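You operate a simulated robot arm through the tools that you are given. There is no shell and no other tool.

You are at the controls of a simulated robot arm. One attempt, no reset.

JOB
Scrub the soap scum off the tub rim with the wet brush.
Fine: wet the brush at the cold tap, shut the tap, brush back where it lay. Set down upright: scrub brush. What is to be rubbed or washed off counts as gone when no trace of it is left.

The check looks at the end state, three seconds after you hand in, the way a careful person would. Anything else that was tipped, shoved, dropped, spilled or broken makes it a failure.

ROBOT AND FRAMES
A 6-joint arm with a two-finger gripper, fixed in place. Base frame: the origin is at the foot of the arm, x ahead of it, y to its left, z up. Lengths are in mm, angles in degrees, forces in N, time in s.
Its first joint turns from -166.0 to 166.0 degrees. Payload 2.45 kg.
The TCP is the grasp point between the finger pads, 20 mm short of the fingertips. In the tool frame z runs along the fingers and y along their closing line. The gripper opens to 140 mm. The gripper's body begins 168 mm behind the TCP.
Orientation is that of the tool frame in the base frame, as [roll, pitch, yaw] about the fixed x, y, z axes, in that order (R = Rz(yaw) Ry(pitch) Rx(roll)). With the fingers straight down and closing along the base's y, the tool's x points along the base's -x, its y along +y and its z along -z.

CONTROLS
- The arm moves only by the tool step_arm. Its argument "deltas" is a list of rows, each an object of numbers (a shift or turn left out is 0, a gripper value left out holds the last): "tx", "ty", "tz": the shift along the base's x, y, z in m; "wx", "wy", "wz": the turn, a rotation vector about the base's x, y, z in degrees. In form: [{"tx": .., "ty": .., "tz": .., "wx": .., "wy": .., "wz": ..}, ...]. A call has 1 to 20 rows; each row is the pose to reach, as a shift and turn from the pose commanded when the call began. "grip" is the finger opening in m, from 0 to 0.14, set as the call begins (left out, the last holds). A row lasts 0.2 s, in which the tool goes at most 50 mm and 8.6 degrees; a call with a longer step from one row to the next is refused whole, and so is a gripper value outside its range. Where a pose cannot be reached the arm comes as near as it can. A force on the tool above 40 N (or 10 N above the force at the start of the call, whichever is more), or a blocked arm, ends the call early, and 0.2 s more pass. The fingers move at their own pace (about 45 mm/s each) and stop on an object; they squeeze with about 25 N. The grip force told is the motor's: it shows also when the fingers shut on nothing. Time passes only in rows, and 0.2 s behind the last, so rows that repeat a pose let the fingers close. The reply holds the time, the measured pose of the TCP, the force on the tool along the base axes, the opening and the grip force, in the units named above and with some noise, with the torque about the TCP (base axes, N m) and any sound that the robot's microphone picked up.
- Cameras (640 x 400 px; columns grow to the right, rows downward): "scene" is fixed at [398.7, 499.7, 1461.9]; the picture's right is [0.12, 0.99, 0.00], its down [0.82, -0.10, -0.57] and it looks along [-0.56, 0.07, -0.82] (base axes); focal length 214 px, centre (320, 200). "wrist" rides on the gripper at [78, 11, -209] in the tool frame; the picture's right is [-0.14, 0.99, 0.00], its down [-0.92, -0.13, -0.37] and it looks along [-0.36, -0.05, 0.93] (tool axes); focal length 280 px, centre (320, 200). There is no depth. A picture from a camera that has moved, and an enlarged one, comes with that camera's place and axes in the base frame and with its lens.
- get_image(camera): a new picture of that camera. It takes no simulated time.
- enlarge(camera, box): a new picture of the part [left, top, right, bottom] of that camera's present view, enlarged. It takes no simulated time.
- job_done(): hands the job in; it is judged then, once.

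Places have to be worked out from the pictures, the camera data and where the tool is seen. Open the gripper and draw the arm clear of the work before you hand the job in, unless the task says otherwise.

The tools are called after "Emit:" by a JSON object that holds its "fn" and its "kwargs". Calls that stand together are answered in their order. step_arm: Moves the arm, as the interface text tells. Its arguments: {"type":"object","properties":{"deltas":{"type":"array","items":{"type":"object","properties":{"tx":{"type":"number"},"ty":{"type":"number"},"tz":{"type":"number"},"wx":{"type":"number"},"wy":{"type":"number"},"wz":{"type":"number"}}}},"grip":{"type":"number"}},"required":["deltas"]} The other tools are called the same way: get_image (camera) takes a picture; enlarge (camera, box) takes an enlarged picture of a part of a camera's view; job_done () hands the job in.

At the start:

```text
time: 0.0
position: [147.2, 560.6, 1198.8]
orientation: [180.0, 0.1, 179.9]
contact_force: [0.3, 0.0, 0.4]
ft_torque: [-0.04, 0.01, 0.0]
gripper_width: 140.1
finger_force: 0.1
```

scene: 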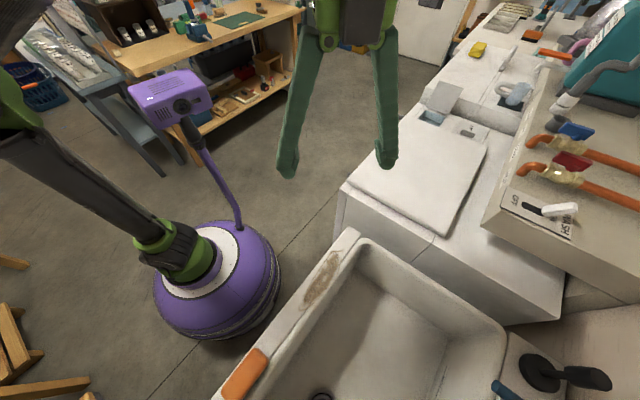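
wrist: 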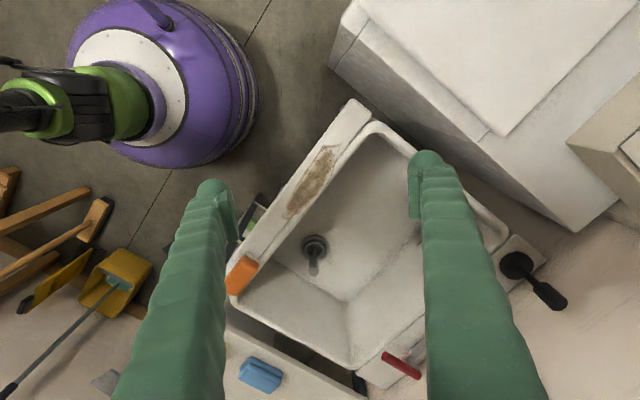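

I begin by taking fresh pictures of the work area to find the brush, the taps and the scum.

Emit:
{"fn": "get_image", "kwargs": {"camera": "scene"}}

Emit:
{"fn": "get_image", "kwargs": {"camera": "wrist"}}

Emit:
{"fn": "enlarge", "kwargs": {"camera": "scene", "box": [200, 220, 400, 400]}}

Emit:
{"fn": "enlarge", "kwargs": {"camera": "scene", "box": [460, 60, 640, 260]}}

Emit:
{"fn": "enlarge", "kwargs": {"camera": "wrist", "box": [200, 90, 420, 400]}}

Emit:
{"fn": "enlarge", "kwargs": {"camera": "wrist", "box": [340, 200, 640, 400]}}

```text
taken
```

scene: 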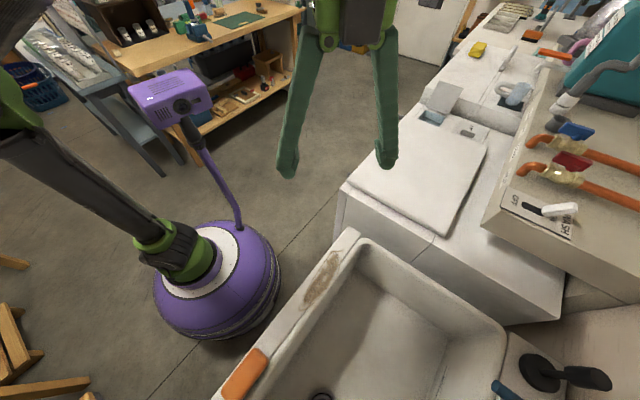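

```text
taken
camera wrist: at [69.9, 571.2, 1406.5], right [0.14, 0.99, 0.0], down [0.92, -0.13, 0.37], along [0.36, -0.05, -0.93], focal length 280 px, centre (320, 200)
```

wrist: 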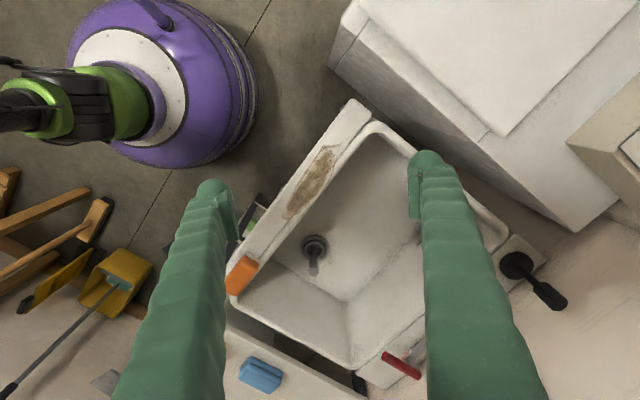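

```text
2.22 times, centred on (300, 310) of scene
camera zoom: at [398.7, 499.7, 1461.9], right [0.12, 0.99, 0.0], down [0.82, -0.1, -0.57], along [-0.56, 0.07, -0.82], focal length 477 px, centre (364, -44)
```

zoom: 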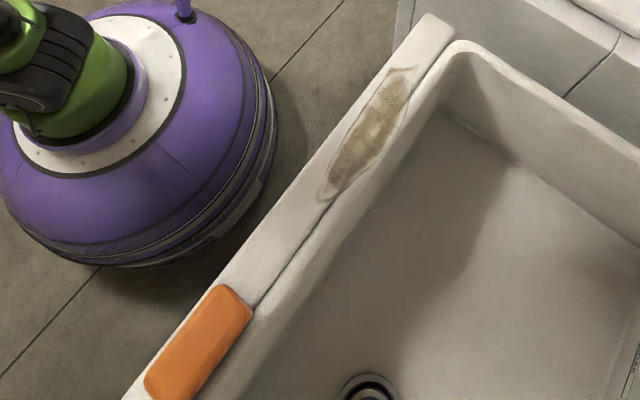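

```text
2.00 times, centred on (550, 160) of scene
camera zoom: at [398.7, 499.7, 1461.9], right [0.12, 0.99, 0.0], down [0.82, -0.1, -0.57], along [-0.56, 0.07, -0.82], focal length 429 px, centre (-140, 280)
```

zoom: 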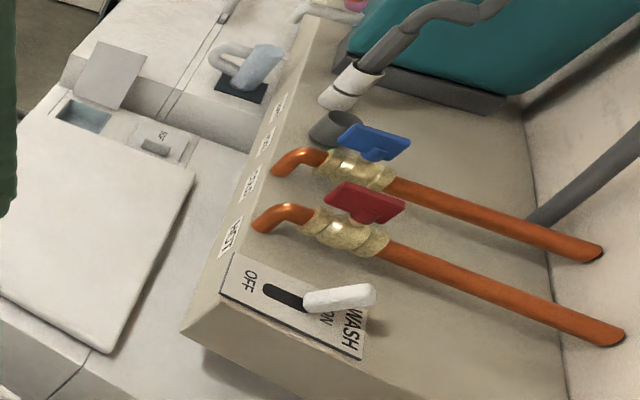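

```text
1.29 times, centred on (310, 245) of wrist
camera zoom: at [69.9, 571.2, 1406.5], right [0.14, 0.99, 0.0], down [0.92, -0.13, 0.37], along [0.36, -0.05, -0.93], focal length 362 px, centre (333, 142)
```

zoom: 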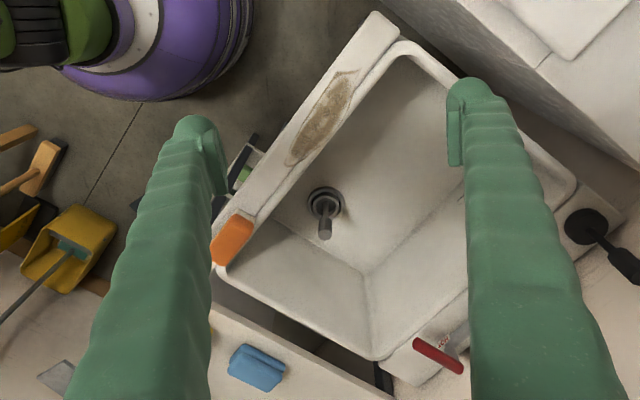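

```text
2.00 times, centred on (490, 300) of wrist
camera zoom: at [69.9, 571.2, 1406.5], right [0.14, 0.99, 0.0], down [0.92, -0.13, 0.37], along [0.36, -0.05, -0.93], focal length 561 px, centre (-20, 0)
```

zoom: 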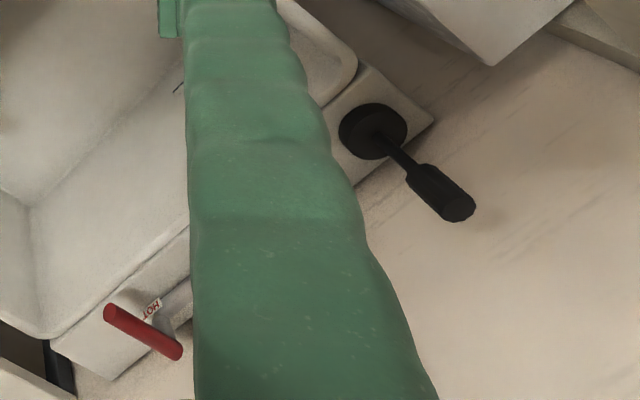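

The tub rim's far corner triangulates to about (102, 637, 823); the scum lies on the near rim, an orange block on the same rim at about (440, 330), and the taps are on the far side. I move forward at height for a better look at the taps and the possible brushes.

Emit:
{"fn": "step_arm", "kwargs": {"deltas": [{"tx": 0.04}, {"tx": 0.08}, {"tx": 0.12}, {"tx": 0.16}, {"tx": 0.2}, {"tx": 0.2}]}}

Emit:
{"fn": "get_image", "kwargs": {"camera": "wrist"}}

Emit:
{"fn": "get_image", "kwargs": {"camera": "scene"}}

```text
time: 1.4
position: [349.2, 560.7, 1199.1]
orientation: [-179.9, -0.1, 180.0]
contact_force: [0.4, 0.4, -0.6]
ft_torque: [0.03, -0.02, -0.01]
gripper_width: 139.8
finger_force: 0.1
```

```text
taken
camera wrist: at [270.6, 571.9, 1408.1], right [0.14, 0.99, 0.0], down [0.92, -0.13, 0.37], along [0.36, -0.05, -0.93], focal length 280 px, centre (320, 200)
```

wrist: 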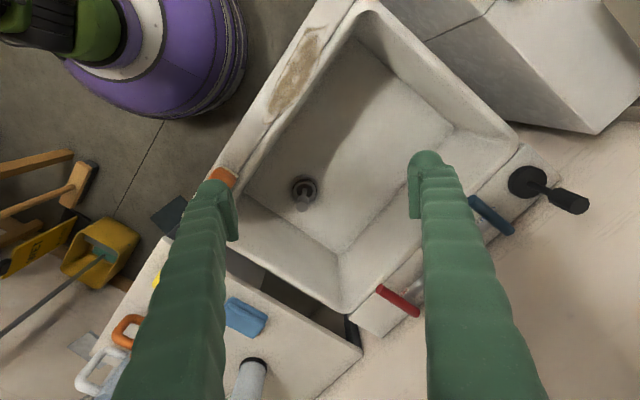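

```text
taken
```

scene: 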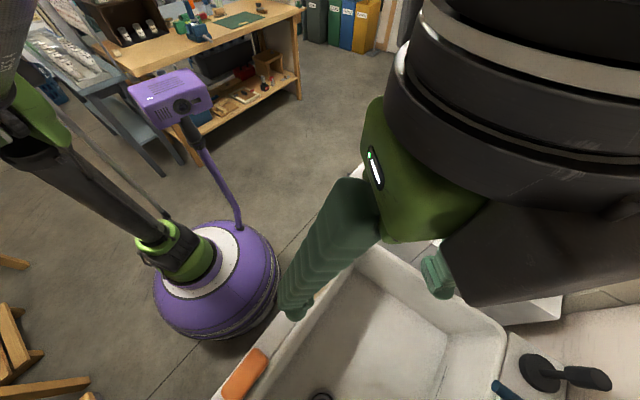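

Now I see a board beyond the tub holding a blue item, handled things (orange, white) and a grey cylinder. I shift toward -y to see those and enlarge.

Emit:
{"fn": "step_arm", "kwargs": {"deltas": [{"ty": -0.045}, {"ty": -0.09}, {"ty": -0.135}, {"ty": -0.18}, {"ty": -0.22}, {"ty": -0.22}]}}

Emit:
{"fn": "get_image", "kwargs": {"camera": "wrist"}}

Emit:
{"fn": "get_image", "kwargs": {"camera": "scene"}}

```text
time: 2.8
position: [349.0, 342.2, 1198.6]
orientation: [180.0, 0.0, -180.0]
contact_force: [-0.6, -0.3, -0.4]
ft_torque: [0.0, 0.04, 0.03]
gripper_width: 140.0
finger_force: 0.0
```

```text
taken
camera wrist: at [270.1, 352.6, 1406.5], right [0.14, 0.99, 0.0], down [0.92, -0.13, 0.37], along [0.36, -0.05, -0.93], focal length 280 px, centre (320, 200)
```

wrist: 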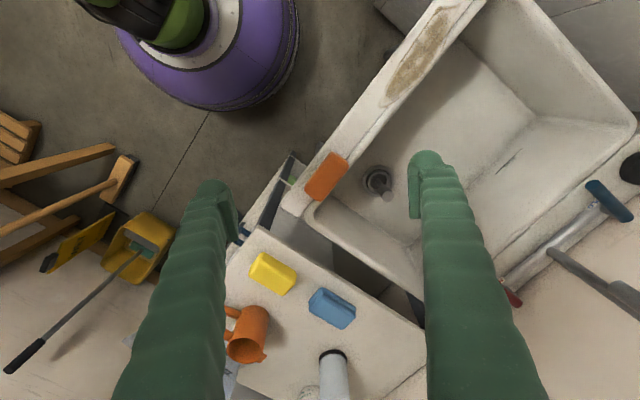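

```text
taken
```

scene: 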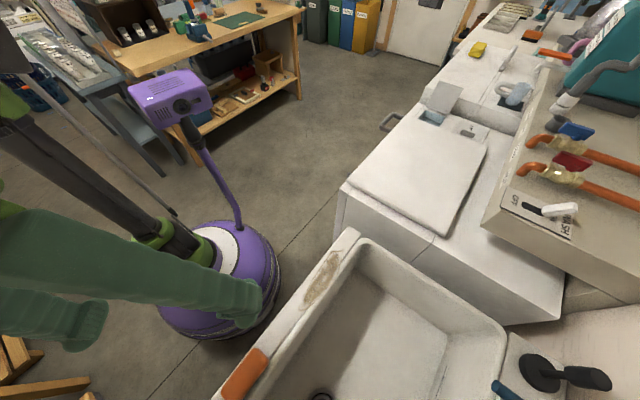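

I enlarge the parts with the orange, yellow and blue blocks and the tap assembly to identify the brush.

Emit:
{"fn": "enlarge", "kwargs": {"camera": "wrist", "box": [200, 130, 420, 400]}}

Emit:
{"fn": "enlarge", "kwargs": {"camera": "wrist", "box": [460, 130, 640, 330]}}

Emit:
{"fn": "enlarge", "kwargs": {"camera": "scene", "box": [440, 330, 640, 400]}}

Emit:
{"fn": "enlarge", "kwargs": {"camera": "wrist", "box": [290, 140, 400, 220]}}

```text
1.48 times, centred on (310, 265) of wrist
camera zoom: at [270.1, 352.6, 1406.5], right [0.14, 0.99, 0.0], down [0.92, -0.13, 0.37], along [0.36, -0.05, -0.93], focal length 415 px, centre (335, 104)
```

zoom: 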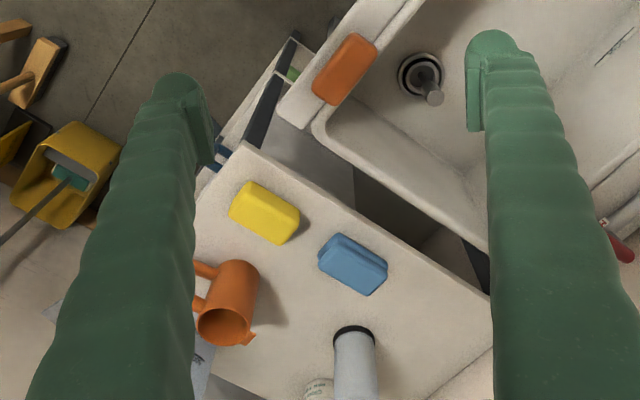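

```text
2.00 times, centred on (550, 230) of wrist
camera zoom: at [270.1, 352.6, 1406.5], right [0.14, 0.99, 0.0], down [0.92, -0.13, 0.37], along [0.36, -0.05, -0.93], focal length 561 px, centre (-140, 140)
```

zoom: 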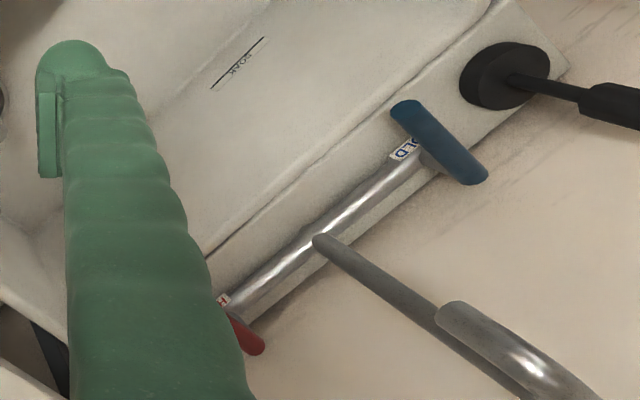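

```text
3.20 times, centred on (540, 365) of scene
camera zoom: at [398.7, 499.7, 1461.9], right [0.12, 0.99, 0.0], down [0.82, -0.1, -0.57], along [-0.56, 0.07, -0.82], focal length 686 px, centre (-384, -328)
```

zoom: 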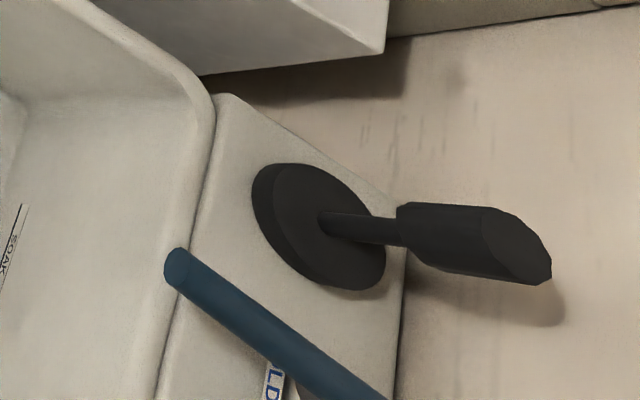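

```text
5.00 times, centred on (345, 180) of wrist
camera zoom: at [270.1, 352.6, 1406.5], right [0.14, 0.99, 0.0], down [0.92, -0.13, 0.37], along [0.36, -0.05, -0.93], focal length 1402 px, centre (195, 300)
```

zoom: 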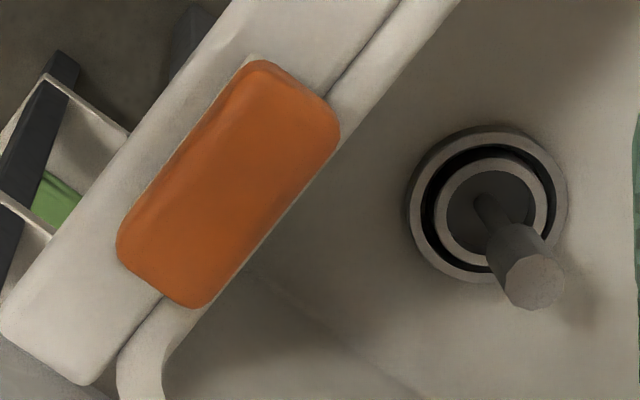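

The orange block on the rim could be a block brush, and the black disc with a handle by the cold tap could be one as well. I tilt the tool and lower it to look at the orange block from the side.

Emit:
{"fn": "step_arm", "kwargs": {"deltas": [{"tx": -0.02, "tz": -0.04, "wy": -6}, {"tx": -0.04, "tz": -0.08, "wy": -12}, {"tx": -0.06, "tz": -0.12, "wy": -18}, {"tx": -0.08, "tz": -0.16, "wy": -24}, {"tx": -0.1, "tz": -0.2, "wy": -30}, {"tx": -0.1, "tz": -0.2, "wy": -30}]}}

Emit:
{"fn": "get_image", "kwargs": {"camera": "wrist"}}

Emit:
{"fn": "enlarge", "kwargs": {"camera": "wrist", "box": [230, 120, 420, 280]}}

```text
time: 4.2
position: [248.2, 343.3, 1000.9]
orientation: [-180.0, 30.1, -180.0]
contact_force: [-0.3, 0.1, -0.7]
ft_torque: [0.0, -0.01, -0.07]
gripper_width: 140.0
finger_force: 0.0
```

```text
taken
camera wrist: at [74.4, 353.5, 1140.8], right [0.12, 0.99, 0.07], down [0.61, -0.13, 0.78], along [0.78, -0.05, -0.62], focal length 280 px, centre (320, 200)
```

wrist: 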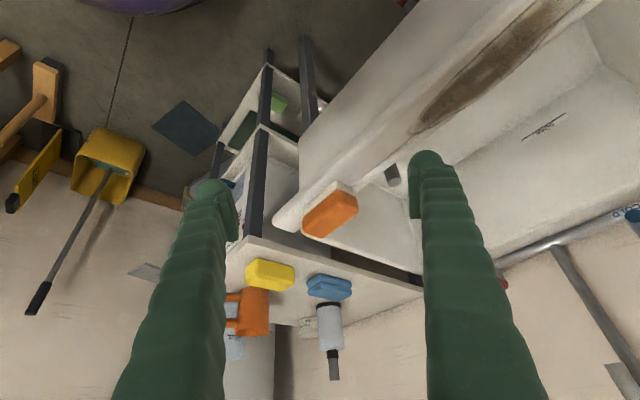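

```text
2.50 times, centred on (325, 200) of wrist
camera zoom: at [74.4, 353.5, 1140.8], right [0.12, 0.99, 0.07], down [0.61, -0.13, 0.78], along [0.78, -0.05, -0.62], focal length 701 px, centre (308, 200)
```

zoom: 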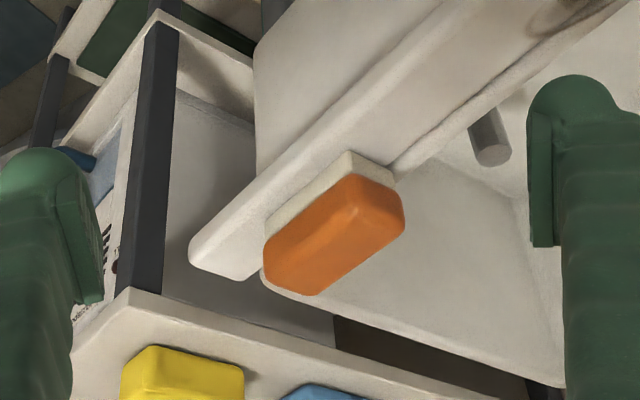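

In this view the picture is upside down (image-down has world-up), and the orange block has a cream-coloured layer beneath it, like bristles. I enlarge that and the other items to be sure.

Emit:
{"fn": "enlarge", "kwargs": {"camera": "wrist", "box": [290, 165, 370, 245]}}

Emit:
{"fn": "enlarge", "kwargs": {"camera": "wrist", "box": [220, 240, 420, 400]}}

Emit:
{"fn": "enlarge", "kwargs": {"camera": "wrist", "box": [400, 0, 640, 150]}}

Emit:
{"fn": "enlarge", "kwargs": {"camera": "wrist", "box": [480, 180, 640, 400]}}

```text
5.00 times, centred on (330, 205) of wrist
camera zoom: at [74.4, 353.5, 1140.8], right [0.12, 0.99, 0.07], down [0.61, -0.13, 0.78], along [0.78, -0.05, -0.62], focal length 1402 px, centre (270, 175)
```

zoom: 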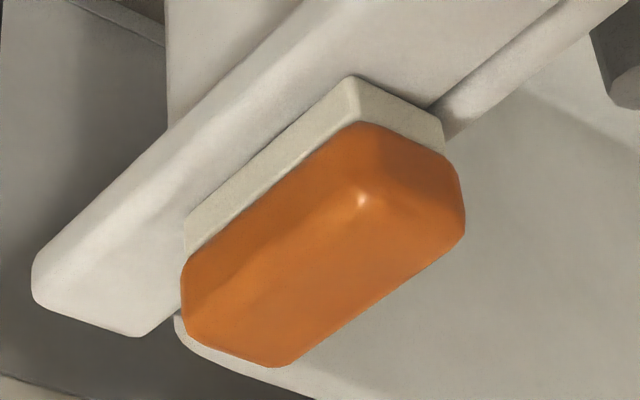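

```text
2.50 times, centred on (320, 320) of wrist
camera zoom: at [74.4, 353.5, 1140.8], right [0.12, 0.99, 0.07], down [0.61, -0.13, 0.78], along [0.78, -0.05, -0.62], focal length 701 px, centre (320, -100)
```

zoom: 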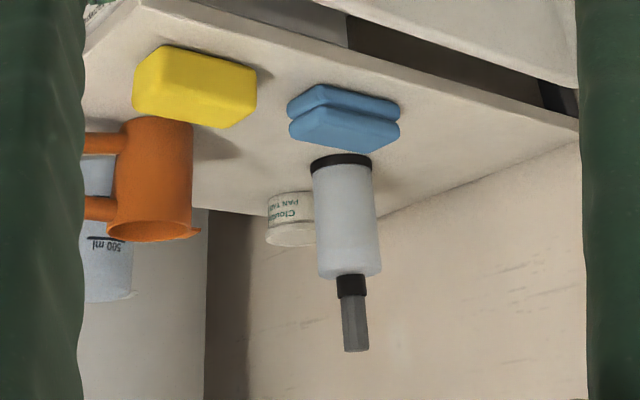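

```text
2.67 times, centred on (520, 75) of wrist
camera zoom: at [74.4, 353.5, 1140.8], right [0.12, 0.99, 0.07], down [0.61, -0.13, 0.78], along [0.78, -0.05, -0.62], focal length 748 px, centre (-213, 533)
```

zoom: 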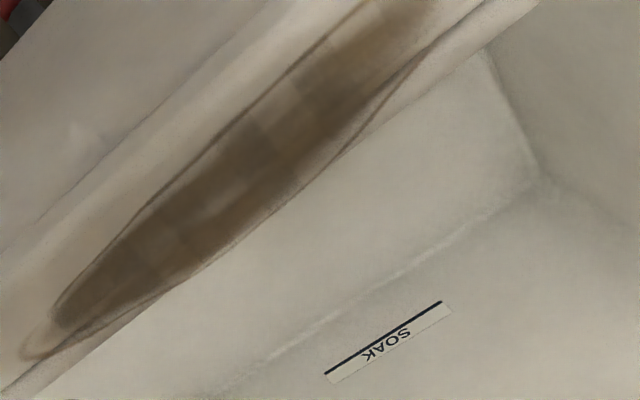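

```text
1.82 times, centred on (560, 290) of wrist
camera zoom: at [74.4, 353.5, 1140.8], right [0.12, 0.99, 0.07], down [0.61, -0.13, 0.78], along [0.78, -0.05, -0.62], focal length 510 px, centre (-116, 36)
```

zoom: 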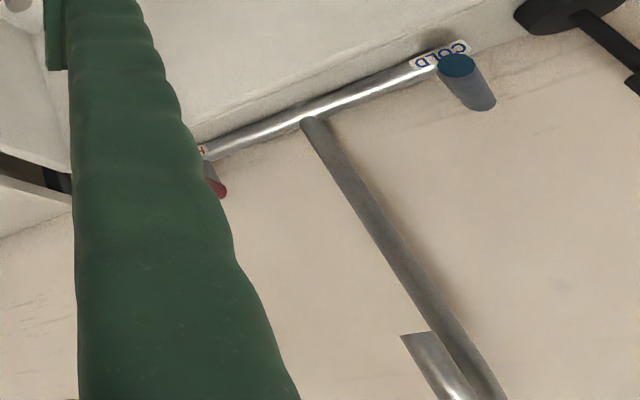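

The orange block is the scrub brush: orange back with cream bristles below, lying on the near rim. The yellow and blue items are sponges. Next I raise the arm and swing it to look at the faucet (bar with COLD/HOT levers and a riser) along the direction toward the wall.

Emit:
{"fn": "step_arm", "kwargs": {"deltas": [{"tx": 0.018, "ty": 0.027, "tz": 0.026, "wz": 5.6}, {"tx": 0.036, "ty": 0.055, "tz": 0.052, "wz": 11.2}, {"tx": 0.054, "ty": 0.082, "tz": 0.078, "wz": 16.9}, {"tx": 0.072, "ty": 0.11, "tz": 0.105, "wz": 22.5}, {"tx": 0.09, "ty": 0.138, "tz": 0.131, "wz": 28.1}, {"tx": 0.108, "ty": 0.165, "tz": 0.157, "wz": 33.7}, {"tx": 0.126, "ty": 0.193, "tz": 0.184, "wz": 39.4}, {"tx": 0.144, "ty": 0.221, "tz": 0.21, "wz": 45}, {"tx": 0.144, "ty": 0.221, "tz": 0.21, "wz": 45}]}}

Emit:
{"fn": "get_image", "kwargs": {"camera": "wrist"}}

Emit:
{"fn": "get_image", "kwargs": {"camera": "scene"}}

```text
time: 6.2
position: [392.9, 561.3, 1210.4]
orientation: [-180.0, 30.0, -135.0]
contact_force: [0.0, -0.2, -0.2]
ft_torque: [-0.01, 0.01, -0.03]
gripper_width: 139.8
finger_force: 0.1
```

```text
taken
camera wrist: at [262.3, 447.9, 1351.1], right [-0.62, 0.78, 0.07], down [0.52, 0.34, 0.78], along [0.59, 0.52, -0.62], focal length 280 px, centre (320, 200)
```

wrist: 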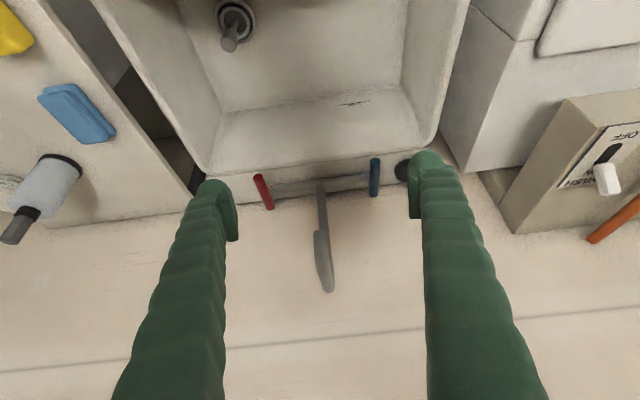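

```text
taken
```

scene: 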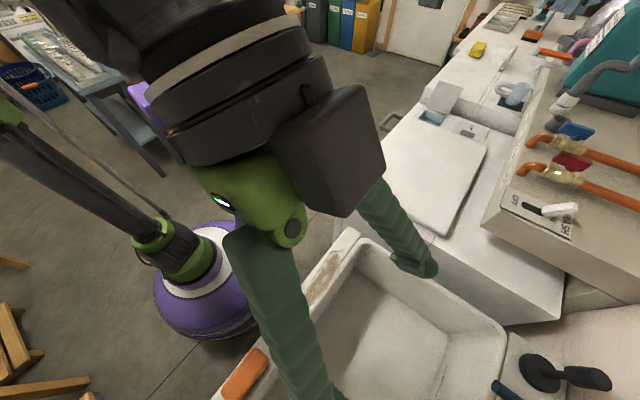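

The faucet is now centred in view. I enlarge it to understand the levers and the spout.

Emit:
{"fn": "enlarge", "kwargs": {"camera": "wrist", "box": [230, 130, 420, 310]}}

Emit:
{"fn": "enlarge", "kwargs": {"camera": "wrist", "box": [330, 140, 420, 220]}}

Emit:
{"fn": "enlarge", "kwargs": {"camera": "wrist", "box": [200, 0, 290, 70]}}

```text
2.22 times, centred on (325, 220) of wrist
camera zoom: at [262.3, 447.9, 1351.1], right [-0.62, 0.78, 0.07], down [0.52, 0.34, 0.78], along [0.59, 0.52, -0.62], focal length 623 px, centre (309, 156)
```

zoom: 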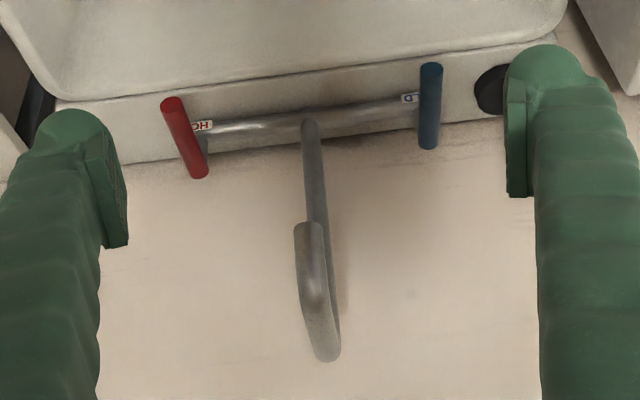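

```text
5.00 times, centred on (375, 180) of wrist
camera zoom: at [262.3, 447.9, 1351.1], right [-0.62, 0.78, 0.07], down [0.52, 0.34, 0.78], along [0.59, 0.52, -0.62], focal length 1402 px, centre (45, 300)
```

zoom: 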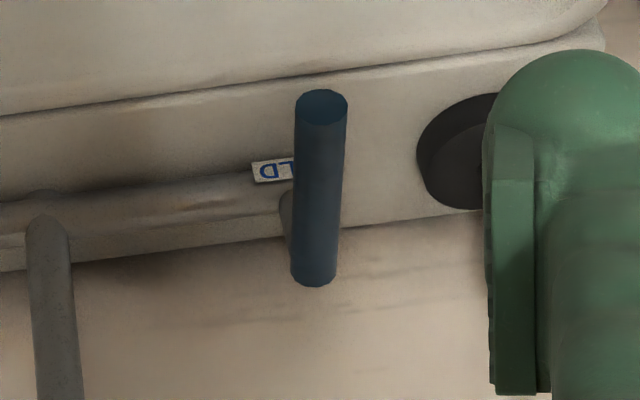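

```text
5.71 times, centred on (245, 35) of wrist
camera zoom: at [262.3, 447.9, 1351.1], right [-0.62, 0.78, 0.07], down [0.52, 0.34, 0.78], along [0.59, 0.52, -0.62], focal length 1602 px, centre (749, 1143)
```

zoom: 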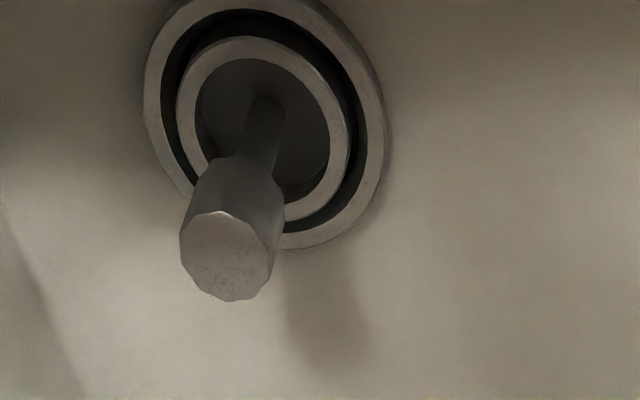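

The faucet has a gooseneck spout with its outlet at about (547, 693, 1115) and blue/red bar levers, both pointing toward the tub; the cold lever spans about (497,827,915)–(588,919,910). I narrow the gripper a bit and move closer to view the cold lever and the black item beside it.

Emit:
{"fn": "step_arm", "kwargs": {"deltas": [{"tx": 0.0, "ty": 0.04, "tz": -0.01}, {"tx": 0.0, "ty": 0.08, "tz": -0.03}, {"tx": 0.005, "ty": 0.115, "tz": -0.06}, {"tx": 0.015, "ty": 0.145, "tz": -0.095}, {"tx": 0.025, "ty": 0.17, "tz": -0.13}, {"tx": 0.035, "ty": 0.195, "tz": -0.165}, {"tx": 0.043, "ty": 0.22, "tz": -0.192}, {"tx": 0.043, "ty": 0.22, "tz": -0.192}], "grip": 0.08}}

Emit:
{"fn": "get_image", "kwargs": {"camera": "wrist"}}

Emit:
{"fn": "get_image", "kwargs": {"camera": "scene"}}

```text
time: 8.0
position: [433.4, 780.1, 1016.1]
orientation: [-180.0, 30.0, -135.0]
contact_force: [0.4, 0.8, 0.4]
ft_torque: [-0.02, 0.01, 0.02]
gripper_width: 79.7
finger_force: 0.1
```

```text
taken
camera wrist: at [304.3, 665.6, 1157.6], right [-0.62, 0.78, 0.07], down [0.52, 0.34, 0.78], along [0.59, 0.52, -0.62], focal length 280 px, centre (320, 200)
```

wrist: 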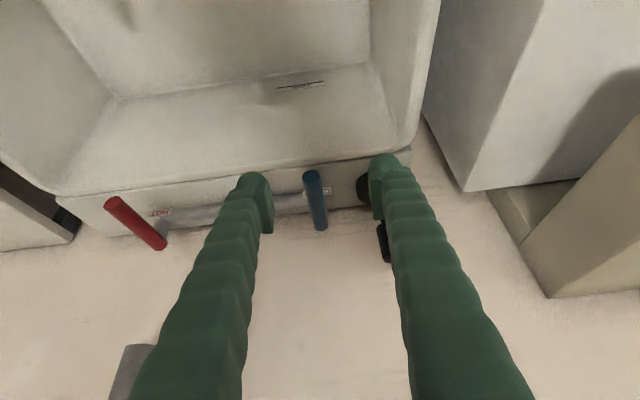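

```text
taken
```

scene: 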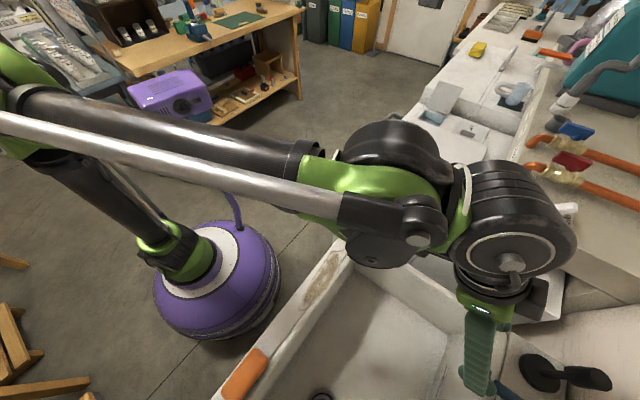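

The cold lever now sits between the fingers in view. I enlarge the lever and the black object.

Emit:
{"fn": "enlarge", "kwargs": {"camera": "wrist", "box": [270, 150, 410, 270]}}

Emit:
{"fn": "enlarge", "kwargs": {"camera": "wrist", "box": [90, 170, 260, 280]}}

Emit:
{"fn": "enlarge", "kwargs": {"camera": "scene", "box": [450, 300, 640, 400]}}

```text
3.33 times, centred on (340, 210) of wrist
camera zoom: at [304.3, 665.6, 1157.6], right [-0.62, 0.78, 0.07], down [0.52, 0.34, 0.78], along [0.59, 0.52, -0.62], focal length 935 px, centre (253, 167)
```

zoom: 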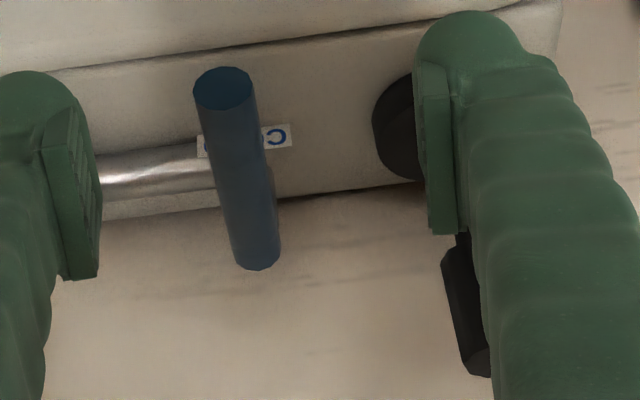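

```text
3.64 times, centred on (175, 225) of wrist
camera zoom: at [304.3, 665.6, 1157.6], right [-0.62, 0.78, 0.07], down [0.52, 0.34, 0.78], along [0.59, 0.52, -0.62], focal length 1020 px, centre (847, 109)
```

zoom: 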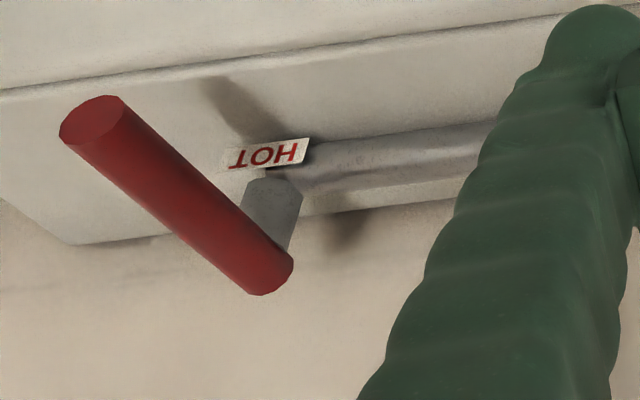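

```text
3.37 times, centred on (545, 350) of scene
camera zoom: at [398.7, 499.7, 1461.9], right [0.12, 0.99, 0.0], down [0.82, -0.1, -0.57], along [-0.56, 0.07, -0.82], focal length 722 px, centre (-438, -305)
```

zoom: 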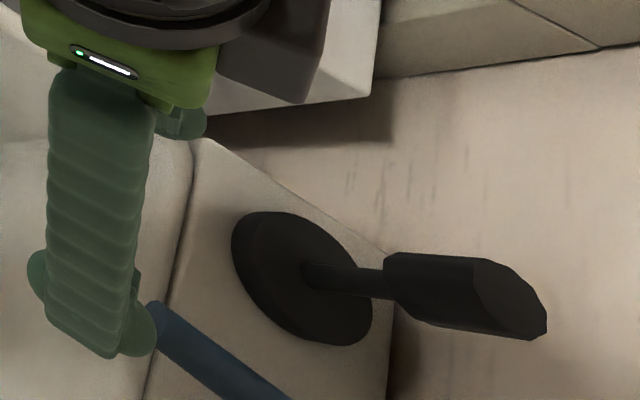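

The lever sits on a vertical post near its wall end, so it is a quarter-turn lever pivoting about the vertical; its free tub end is near (496, 824, 922). The black thing is a plunger on the deck, to be kept clear of. I straddle the lever's free end with the open fingers, without touching.

Emit:
{"fn": "step_arm", "kwargs": {"deltas": [{"tx": 0.02, "ty": 0.01, "tz": 0}, {"tx": 0.041, "ty": 0.021, "tz": 0}, {"tx": 0.051, "ty": 0.031, "tz": -0.024}, {"tx": 0.061, "ty": 0.041, "tz": -0.048}, {"tx": 0.071, "ty": 0.051, "tz": -0.072}, {"tx": 0.08, "ty": 0.06, "tz": -0.093}, {"tx": 0.08, "ty": 0.06, "tz": -0.093}], "grip": 0.07}}

Emit:
{"fn": "get_image", "kwargs": {"camera": "wrist"}}

Emit:
{"fn": "get_image", "kwargs": {"camera": "scene"}}

```text
time: 9.6
position: [516.1, 842.4, 923.4]
orientation: [179.9, 30.1, -135.0]
contact_force: [-0.2, 0.4, -0.9]
ft_torque: [0.02, 0.01, -0.01]
gripper_width: 69.9
finger_force: 0.1
```

```text
taken
camera wrist: at [387.4, 729.1, 1063.5], right [-0.62, 0.78, 0.07], down [0.52, 0.34, 0.78], along [0.59, 0.52, -0.62], focal length 280 px, centre (320, 200)
```

wrist: 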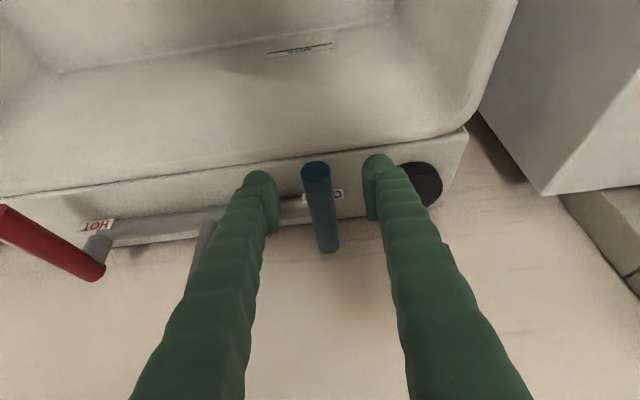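

```text
taken
```

scene: 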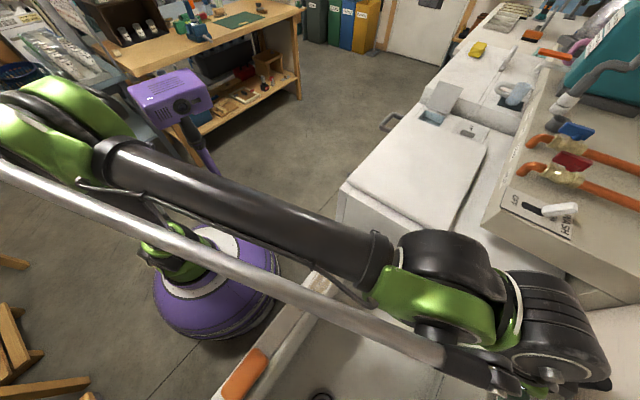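

No contact, and the lever end lies between the open fingers (TCP at lever height). I test gently by moving toward the spout side so the outer finger touches the lever, watching the force.

Emit:
{"fn": "step_arm", "kwargs": {"deltas": [{"tx": 0.007, "ty": -0.007}, {"tx": 0.013, "ty": -0.013}, {"tx": 0.016, "ty": -0.016}, {"tx": 0.018, "ty": -0.018}, {"tx": 0.02, "ty": -0.02}, {"tx": 0.02, "ty": -0.02}]}}

Emit:
{"fn": "get_image", "kwargs": {"camera": "wrist"}}

Emit:
{"fn": "enlarge", "kwargs": {"camera": "wrist", "box": [180, 130, 400, 280]}}

```text
time: 11.0
position: [535.6, 822.1, 923.2]
orientation: [-180.0, 30.1, -135.0]
contact_force: [-0.1, 0.0, -0.3]
ft_torque: [-0.01, -0.01, 0.02]
gripper_width: 70.1
finger_force: 0.1
```

```text
taken
camera wrist: at [406.3, 707.2, 1064.1], right [-0.62, 0.78, 0.07], down [0.52, 0.34, 0.78], along [0.59, 0.52, -0.62], focal length 280 px, centre (320, 200)
```

wrist: 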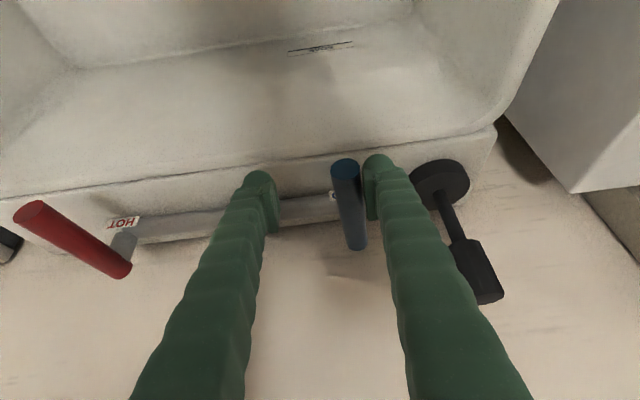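

```text
2.67 times, centred on (290, 205) of wrist
camera zoom: at [406.3, 707.2, 1064.1], right [-0.62, 0.78, 0.07], down [0.52, 0.34, 0.78], along [0.59, 0.52, -0.62], focal length 748 px, centre (400, 187)
```

zoom: 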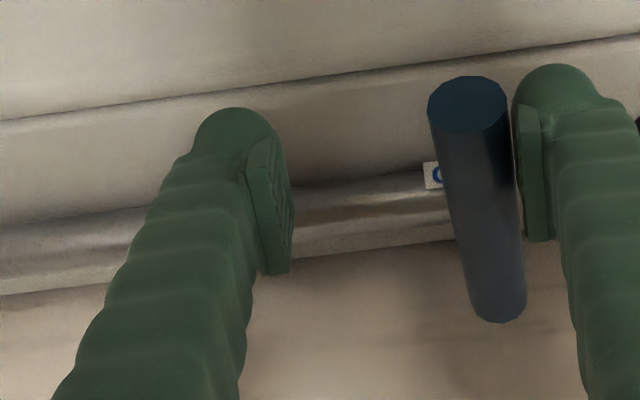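

The outer finger is now about a millimetre from the lever; no force yet. I push a further 10 mm the same way to feel whether it turns.

Emit:
{"fn": "step_arm", "kwargs": {"deltas": [{"tx": 0.002, "ty": -0.002}, {"tx": 0.004, "ty": -0.004}, {"tx": 0.006, "ty": -0.006}, {"tx": 0.007, "ty": -0.007}, {"tx": 0.007, "ty": -0.007}]}}

Emit:
{"fn": "enlarge", "kwargs": {"camera": "wrist", "box": [180, 130, 400, 280]}}

```text
time: 12.2
position: [543.0, 814.1, 923.0]
orientation: [-180.0, 30.0, -134.9]
contact_force: [-0.6, 0.2, 0.3]
ft_torque: [-0.03, 0.01, 0.02]
gripper_width: 70.2
finger_force: 0.5
```

```text
2.67 times, centred on (290, 205) of wrist
camera zoom: at [413.2, 700.6, 1064.5], right [-0.62, 0.78, 0.07], down [0.52, 0.34, 0.78], along [0.59, 0.52, -0.62], focal length 748 px, centre (400, 187)
```

zoom: 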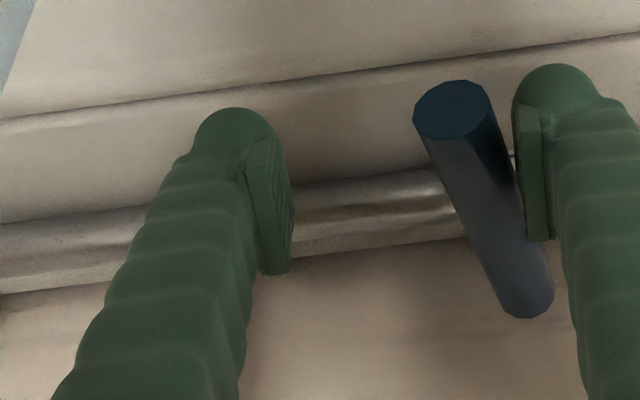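

The lever swung inward easily with hardly any force, so inward opens it. A bluish patch shows at the upper left; I check whether water is running.

Emit:
{"fn": "get_image", "kwargs": {"camera": "wrist"}}

Emit:
{"fn": "get_image", "kwargs": {"camera": "scene"}}

```text
taken
camera wrist: at [413.2, 700.6, 1064.5], right [-0.62, 0.78, 0.07], down [0.52, 0.34, 0.78], along [0.59, 0.52, -0.62], focal length 280 px, centre (320, 200)
```

wrist: 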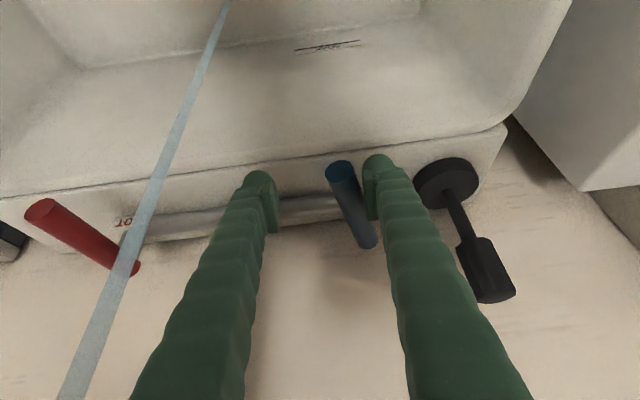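

```text
taken
```

scene: 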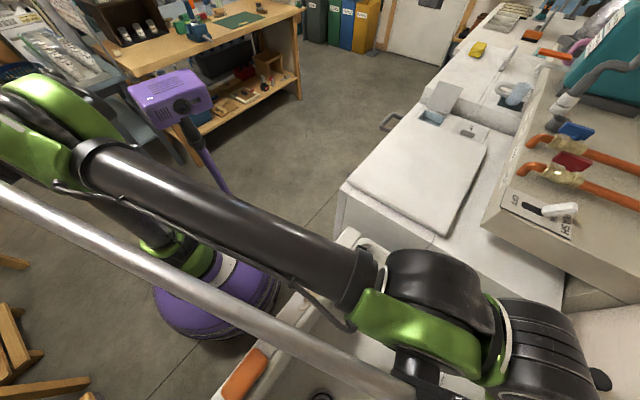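

Water is already running in a full stream with a slight turn of the lever, so the tap is open. I centre the fingers around the lever again (move outward), then back off along the tool axis and look.

Emit:
{"fn": "step_arm", "kwargs": {"deltas": [{"tx": -0.008, "ty": 0.008}, {"tx": -0.018, "ty": 0.018}, {"tx": -0.03, "ty": 0.006, "tz": 0.03}, {"tx": -0.042, "ty": -0.006, "tz": 0.06}, {"tx": -0.055, "ty": -0.019, "tz": 0.092}, {"tx": -0.07, "ty": -0.034, "tz": 0.128}, {"tx": -0.085, "ty": -0.049, "tz": 0.165}, {"tx": -0.1, "ty": -0.07, "tz": 0.2}]}}

Emit:
{"fn": "get_image", "kwargs": {"camera": "wrist"}}

Emit:
{"fn": "get_image", "kwargs": {"camera": "scene"}}

```text
time: 14.0
position: [443.6, 745.6, 1123.8]
orientation: [180.0, 30.0, -134.9]
contact_force: [0.3, 0.9, -0.9]
ft_torque: [-0.07, 0.04, 0.0]
gripper_width: 69.9
finger_force: 0.1
```

```text
taken
camera wrist: at [313.7, 630.3, 1265.0], right [-0.62, 0.78, 0.07], down [0.52, 0.34, 0.78], along [0.59, 0.52, -0.62], focal length 280 px, centre (320, 200)
```

wrist: 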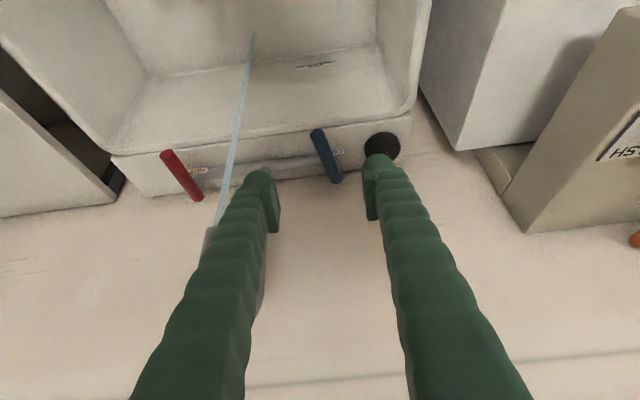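

```text
taken
```

scene: 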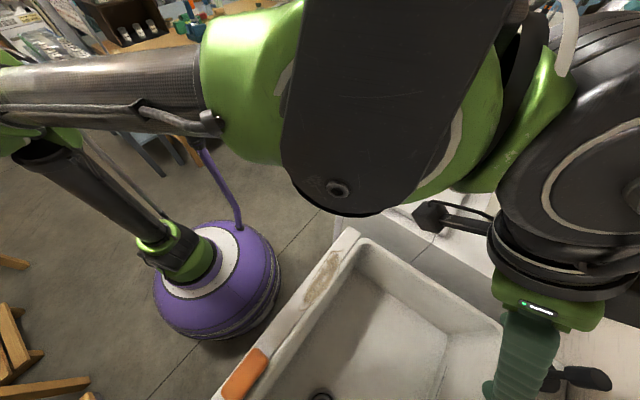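

Stream triangulates to about (568, 708), outlet at z≈1090. Now I back away from the faucet and bring the tool upright, then turn it so the fingers close across the brush's width.

Emit:
{"fn": "step_arm", "kwargs": {"deltas": [{"ty": -0.04, "tz": 0.005, "wx": -4.24, "wy": 4.24}, {"ty": -0.08, "tz": 0.01, "wx": -8.48, "wy": 8.48}, {"ty": -0.12, "tz": 0.015, "wx": -12.72, "wy": 12.72}, {"ty": -0.16, "tz": 0.02, "wx": -16.96, "wy": 16.96}, {"ty": -0.2, "tz": 0.025, "wx": -21.2, "wy": 21.2}, {"ty": -0.24, "tz": 0.025, "wx": -21.2, "wy": 21.2}]}}

Emit:
{"fn": "step_arm", "kwargs": {"deltas": [{"tx": 0, "ty": -0.015, "tz": -0.01, "wz": -8.2}, {"ty": -0.03, "tz": -0.02, "wz": -16.4}, {"ty": -0.045, "tz": -0.03, "wz": -24.6}, {"ty": -0.06, "tz": -0.04, "wz": -32.7}, {"ty": -0.075, "tz": -0.05, "wz": -40.9}, {"ty": -0.09, "tz": -0.06, "wz": -49.1}, {"ty": -0.105, "tz": -0.07, "wz": -57.3}, {"ty": -0.12, "tz": -0.08, "wz": -65.5}, {"ty": -0.135, "tz": -0.09, "wz": -73.6}, {"ty": -0.15, "tz": -0.1, "wz": -81.8}, {"ty": -0.16, "tz": -0.11, "wz": -90}, {"ty": -0.16, "tz": -0.11, "wz": -90}], "grip": 0.1}}

Emit:
{"fn": "get_image", "kwargs": {"camera": "wrist"}}

Emit:
{"fn": "get_image", "kwargs": {"camera": "scene"}}

```text
time: 15.4
position: [444.4, 506.2, 1148.0]
orientation: [179.9, -0.1, -134.9]
contact_force: [0.9, 0.5, -0.2]
ft_torque: [-0.06, 0.0, -0.03]
gripper_width: 69.9
finger_force: 0.0
```

```text
time: 18.0
position: [443.1, 344.4, 1038.0]
orientation: [180.0, 0.0, 135.0]
contact_force: [0.5, 0.8, -0.1]
ft_torque: [0.01, -0.03, 0.02]
gripper_width: 99.9
finger_force: 0.1
```

```text
taken
camera wrist: at [394.8, 407.4, 1246.6], right [0.8, 0.6, 0.0], down [0.56, -0.74, 0.37], along [0.22, -0.29, -0.93], focal length 280 px, centre (320, 200)
```

wrist: 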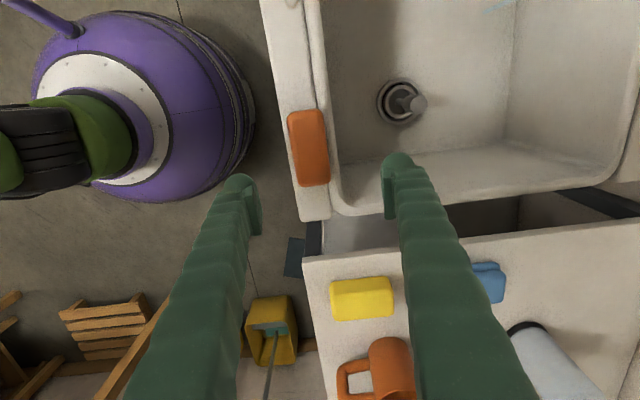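

```text
taken
```

scene: 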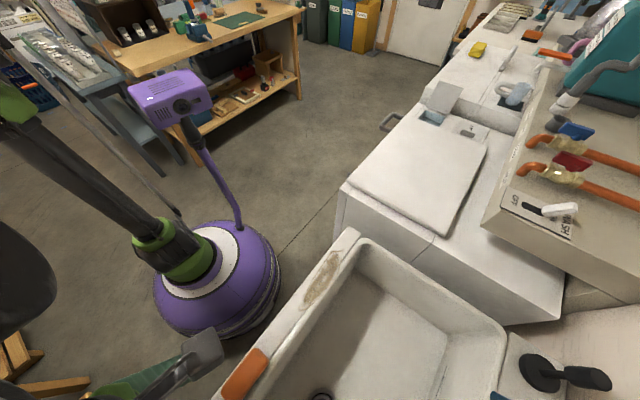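

The tool is vertical above and beside the brush. I enlarge to measure the brush's exact place and orientation.

Emit:
{"fn": "enlarge", "kwargs": {"camera": "wrist", "box": [250, 90, 370, 210]}}

```text
3.33 times, centred on (310, 150) of wrist
camera zoom: at [394.8, 407.4, 1246.6], right [0.8, 0.6, 0.0], down [0.56, -0.74, 0.37], along [0.22, -0.29, -0.93], focal length 935 px, centre (353, 367)
```

zoom: 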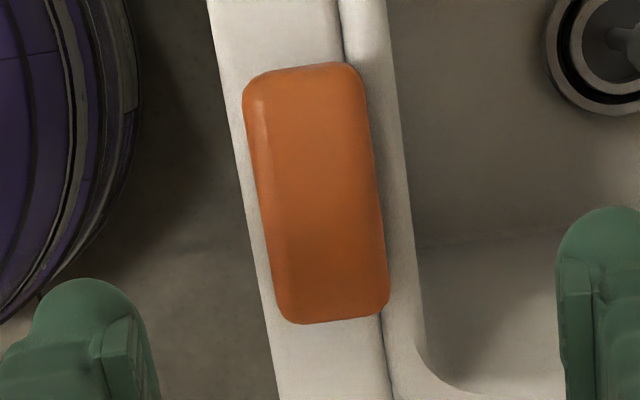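

Brush is about 45 × 96 mm, centred near (426, 343), long axis at about -47°, with its top near z≈905. I move over it, turn 2° more, and descend to z≈960 for a check.

Emit:
{"fn": "step_arm", "kwargs": {"deltas": [{"tx": -0.008, "ty": 0.0, "tz": -0.02, "wz": -1}, {"tx": -0.0165, "ty": -0.0015, "tz": -0.04, "wz": -2}, {"tx": -0.0165, "ty": -0.0015, "tz": -0.078, "wz": -2}, {"tx": -0.0165, "ty": -0.0015, "tz": -0.078, "wz": -2}]}}

Emit:
{"fn": "get_image", "kwargs": {"camera": "wrist"}}

Emit:
{"fn": "enlarge", "kwargs": {"camera": "wrist", "box": [220, 120, 420, 260]}}

Emit:
{"fn": "enlarge", "kwargs": {"camera": "scene", "box": [150, 300, 310, 400]}}

```text
time: 19.0
position: [427.2, 344.0, 961.0]
orientation: [179.9, 0.1, 133.0]
contact_force: [-0.5, 0.1, -0.1]
ft_torque: [0.0, -0.01, 0.04]
gripper_width: 99.9
finger_force: 0.1
```

```text
taken
camera wrist: at [381.0, 407.5, 1167.9], right [0.82, 0.57, 0.0], down [0.53, -0.76, 0.37], along [0.21, -0.3, -0.93], focal length 280 px, centre (320, 200)
```

wrist: 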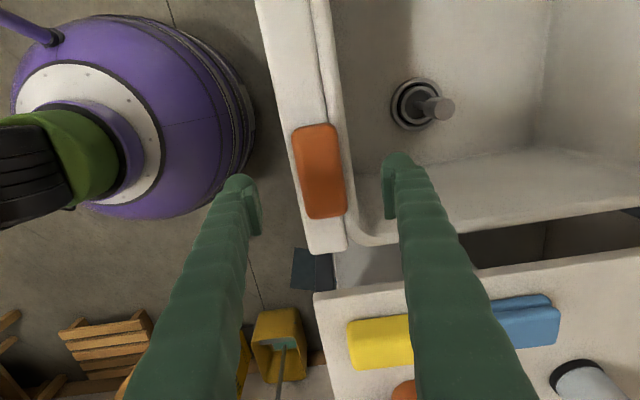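

```text
2.86 times, centred on (320, 190) of wrist
camera zoom: at [381.0, 407.5, 1167.9], right [0.82, 0.57, 0.0], down [0.53, -0.76, 0.37], along [0.21, -0.3, -0.93], focal length 801 px, centre (320, 229)
```

zoom: 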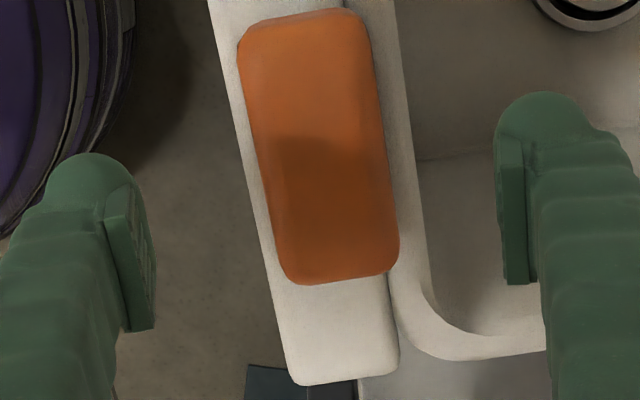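

```text
4.00 times, centred on (230, 350) of scene
camera zoom: at [398.7, 499.7, 1461.9], right [0.12, 0.99, 0.0], down [0.82, -0.1, -0.57], along [-0.56, 0.07, -0.82], focal length 858 px, centre (680, -400)
```

zoom: 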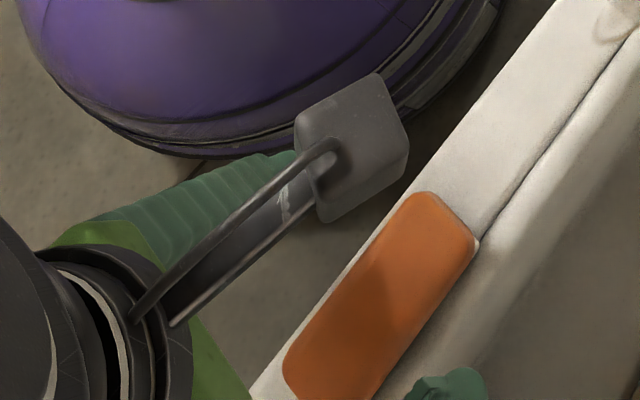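

Brush is centred under the TCP (about (427.5, 343)). I descend with the fingers straddling it to TCP z≈899, so the tips stay above the rim.

Emit:
{"fn": "step_arm", "kwargs": {"deltas": [{"tz": -0.02}, {"tz": -0.04}, {"tz": -0.055}, {"tz": -0.062}, {"tz": -0.062}]}}

Emit:
{"fn": "enlarge", "kwargs": {"camera": "wrist", "box": [220, 120, 420, 260]}}

Emit:
{"fn": "enlarge", "kwargs": {"camera": "scene", "box": [150, 300, 310, 400]}}

```text
time: 20.2
position: [427.3, 342.5, 900.0]
orientation: [-180.0, 0.0, 132.9]
contact_force: [0.1, 0.9, -0.3]
ft_torque: [-0.01, 0.0, -0.01]
gripper_width: 100.0
finger_force: 0.1
```

```text
2.86 times, centred on (320, 190) of wrist
camera zoom: at [380.3, 406.9, 1106.9], right [0.82, 0.57, 0.0], down [0.53, -0.76, 0.37], along [0.21, -0.3, -0.93], focal length 801 px, centre (320, 229)
```

zoom: 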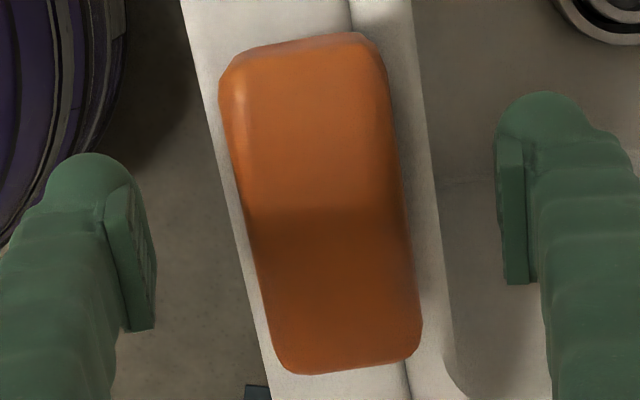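

```text
4.00 times, centred on (230, 350) of scene
camera zoom: at [398.7, 499.7, 1461.9], right [0.12, 0.99, 0.0], down [0.82, -0.1, -0.57], along [-0.56, 0.07, -0.82], focal length 858 px, centre (680, -400)
```

zoom: 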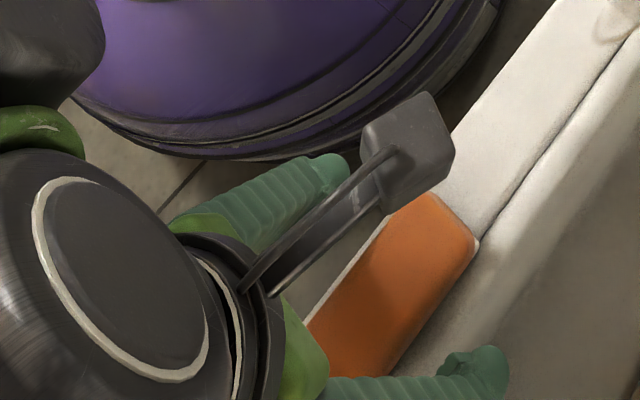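

Fingers straddle the brush symmetrically with no contact. I close on it.

Emit:
{"fn": "step_arm", "kwargs": {"deltas": [{"tz": 0}, {"tz": 0}, {"tz": 0}, {"tz": 0}, {"tz": 0}, {"tz": 0}], "grip": 0.02}}

Emit:
{"fn": "enlarge", "kwargs": {"camera": "wrist", "box": [220, 120, 420, 260]}}

```text
time: 21.6
position: [426.5, 342.7, 900.0]
orientation: [-179.9, -0.1, 133.1]
contact_force: [-0.3, -0.2, 0.2]
ft_torque: [-0.02, 0.0, 0.0]
gripper_width: 43.9
finger_force: 24.9
```

```text
2.86 times, centred on (320, 190) of wrist
camera zoom: at [380.3, 406.9, 1107.1], right [0.82, 0.57, 0.0], down [0.53, -0.76, 0.37], along [0.21, -0.3, -0.93], focal length 801 px, centre (320, 229)
```

zoom: 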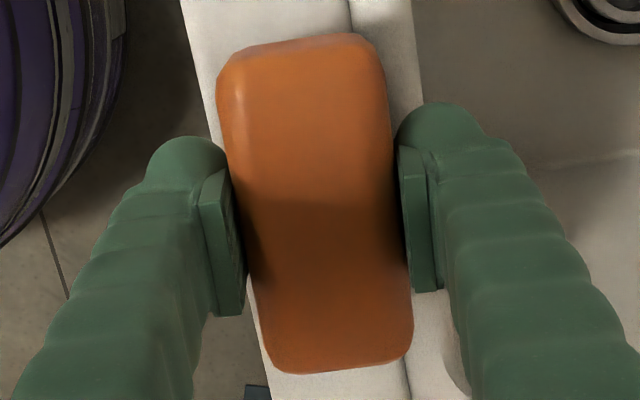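

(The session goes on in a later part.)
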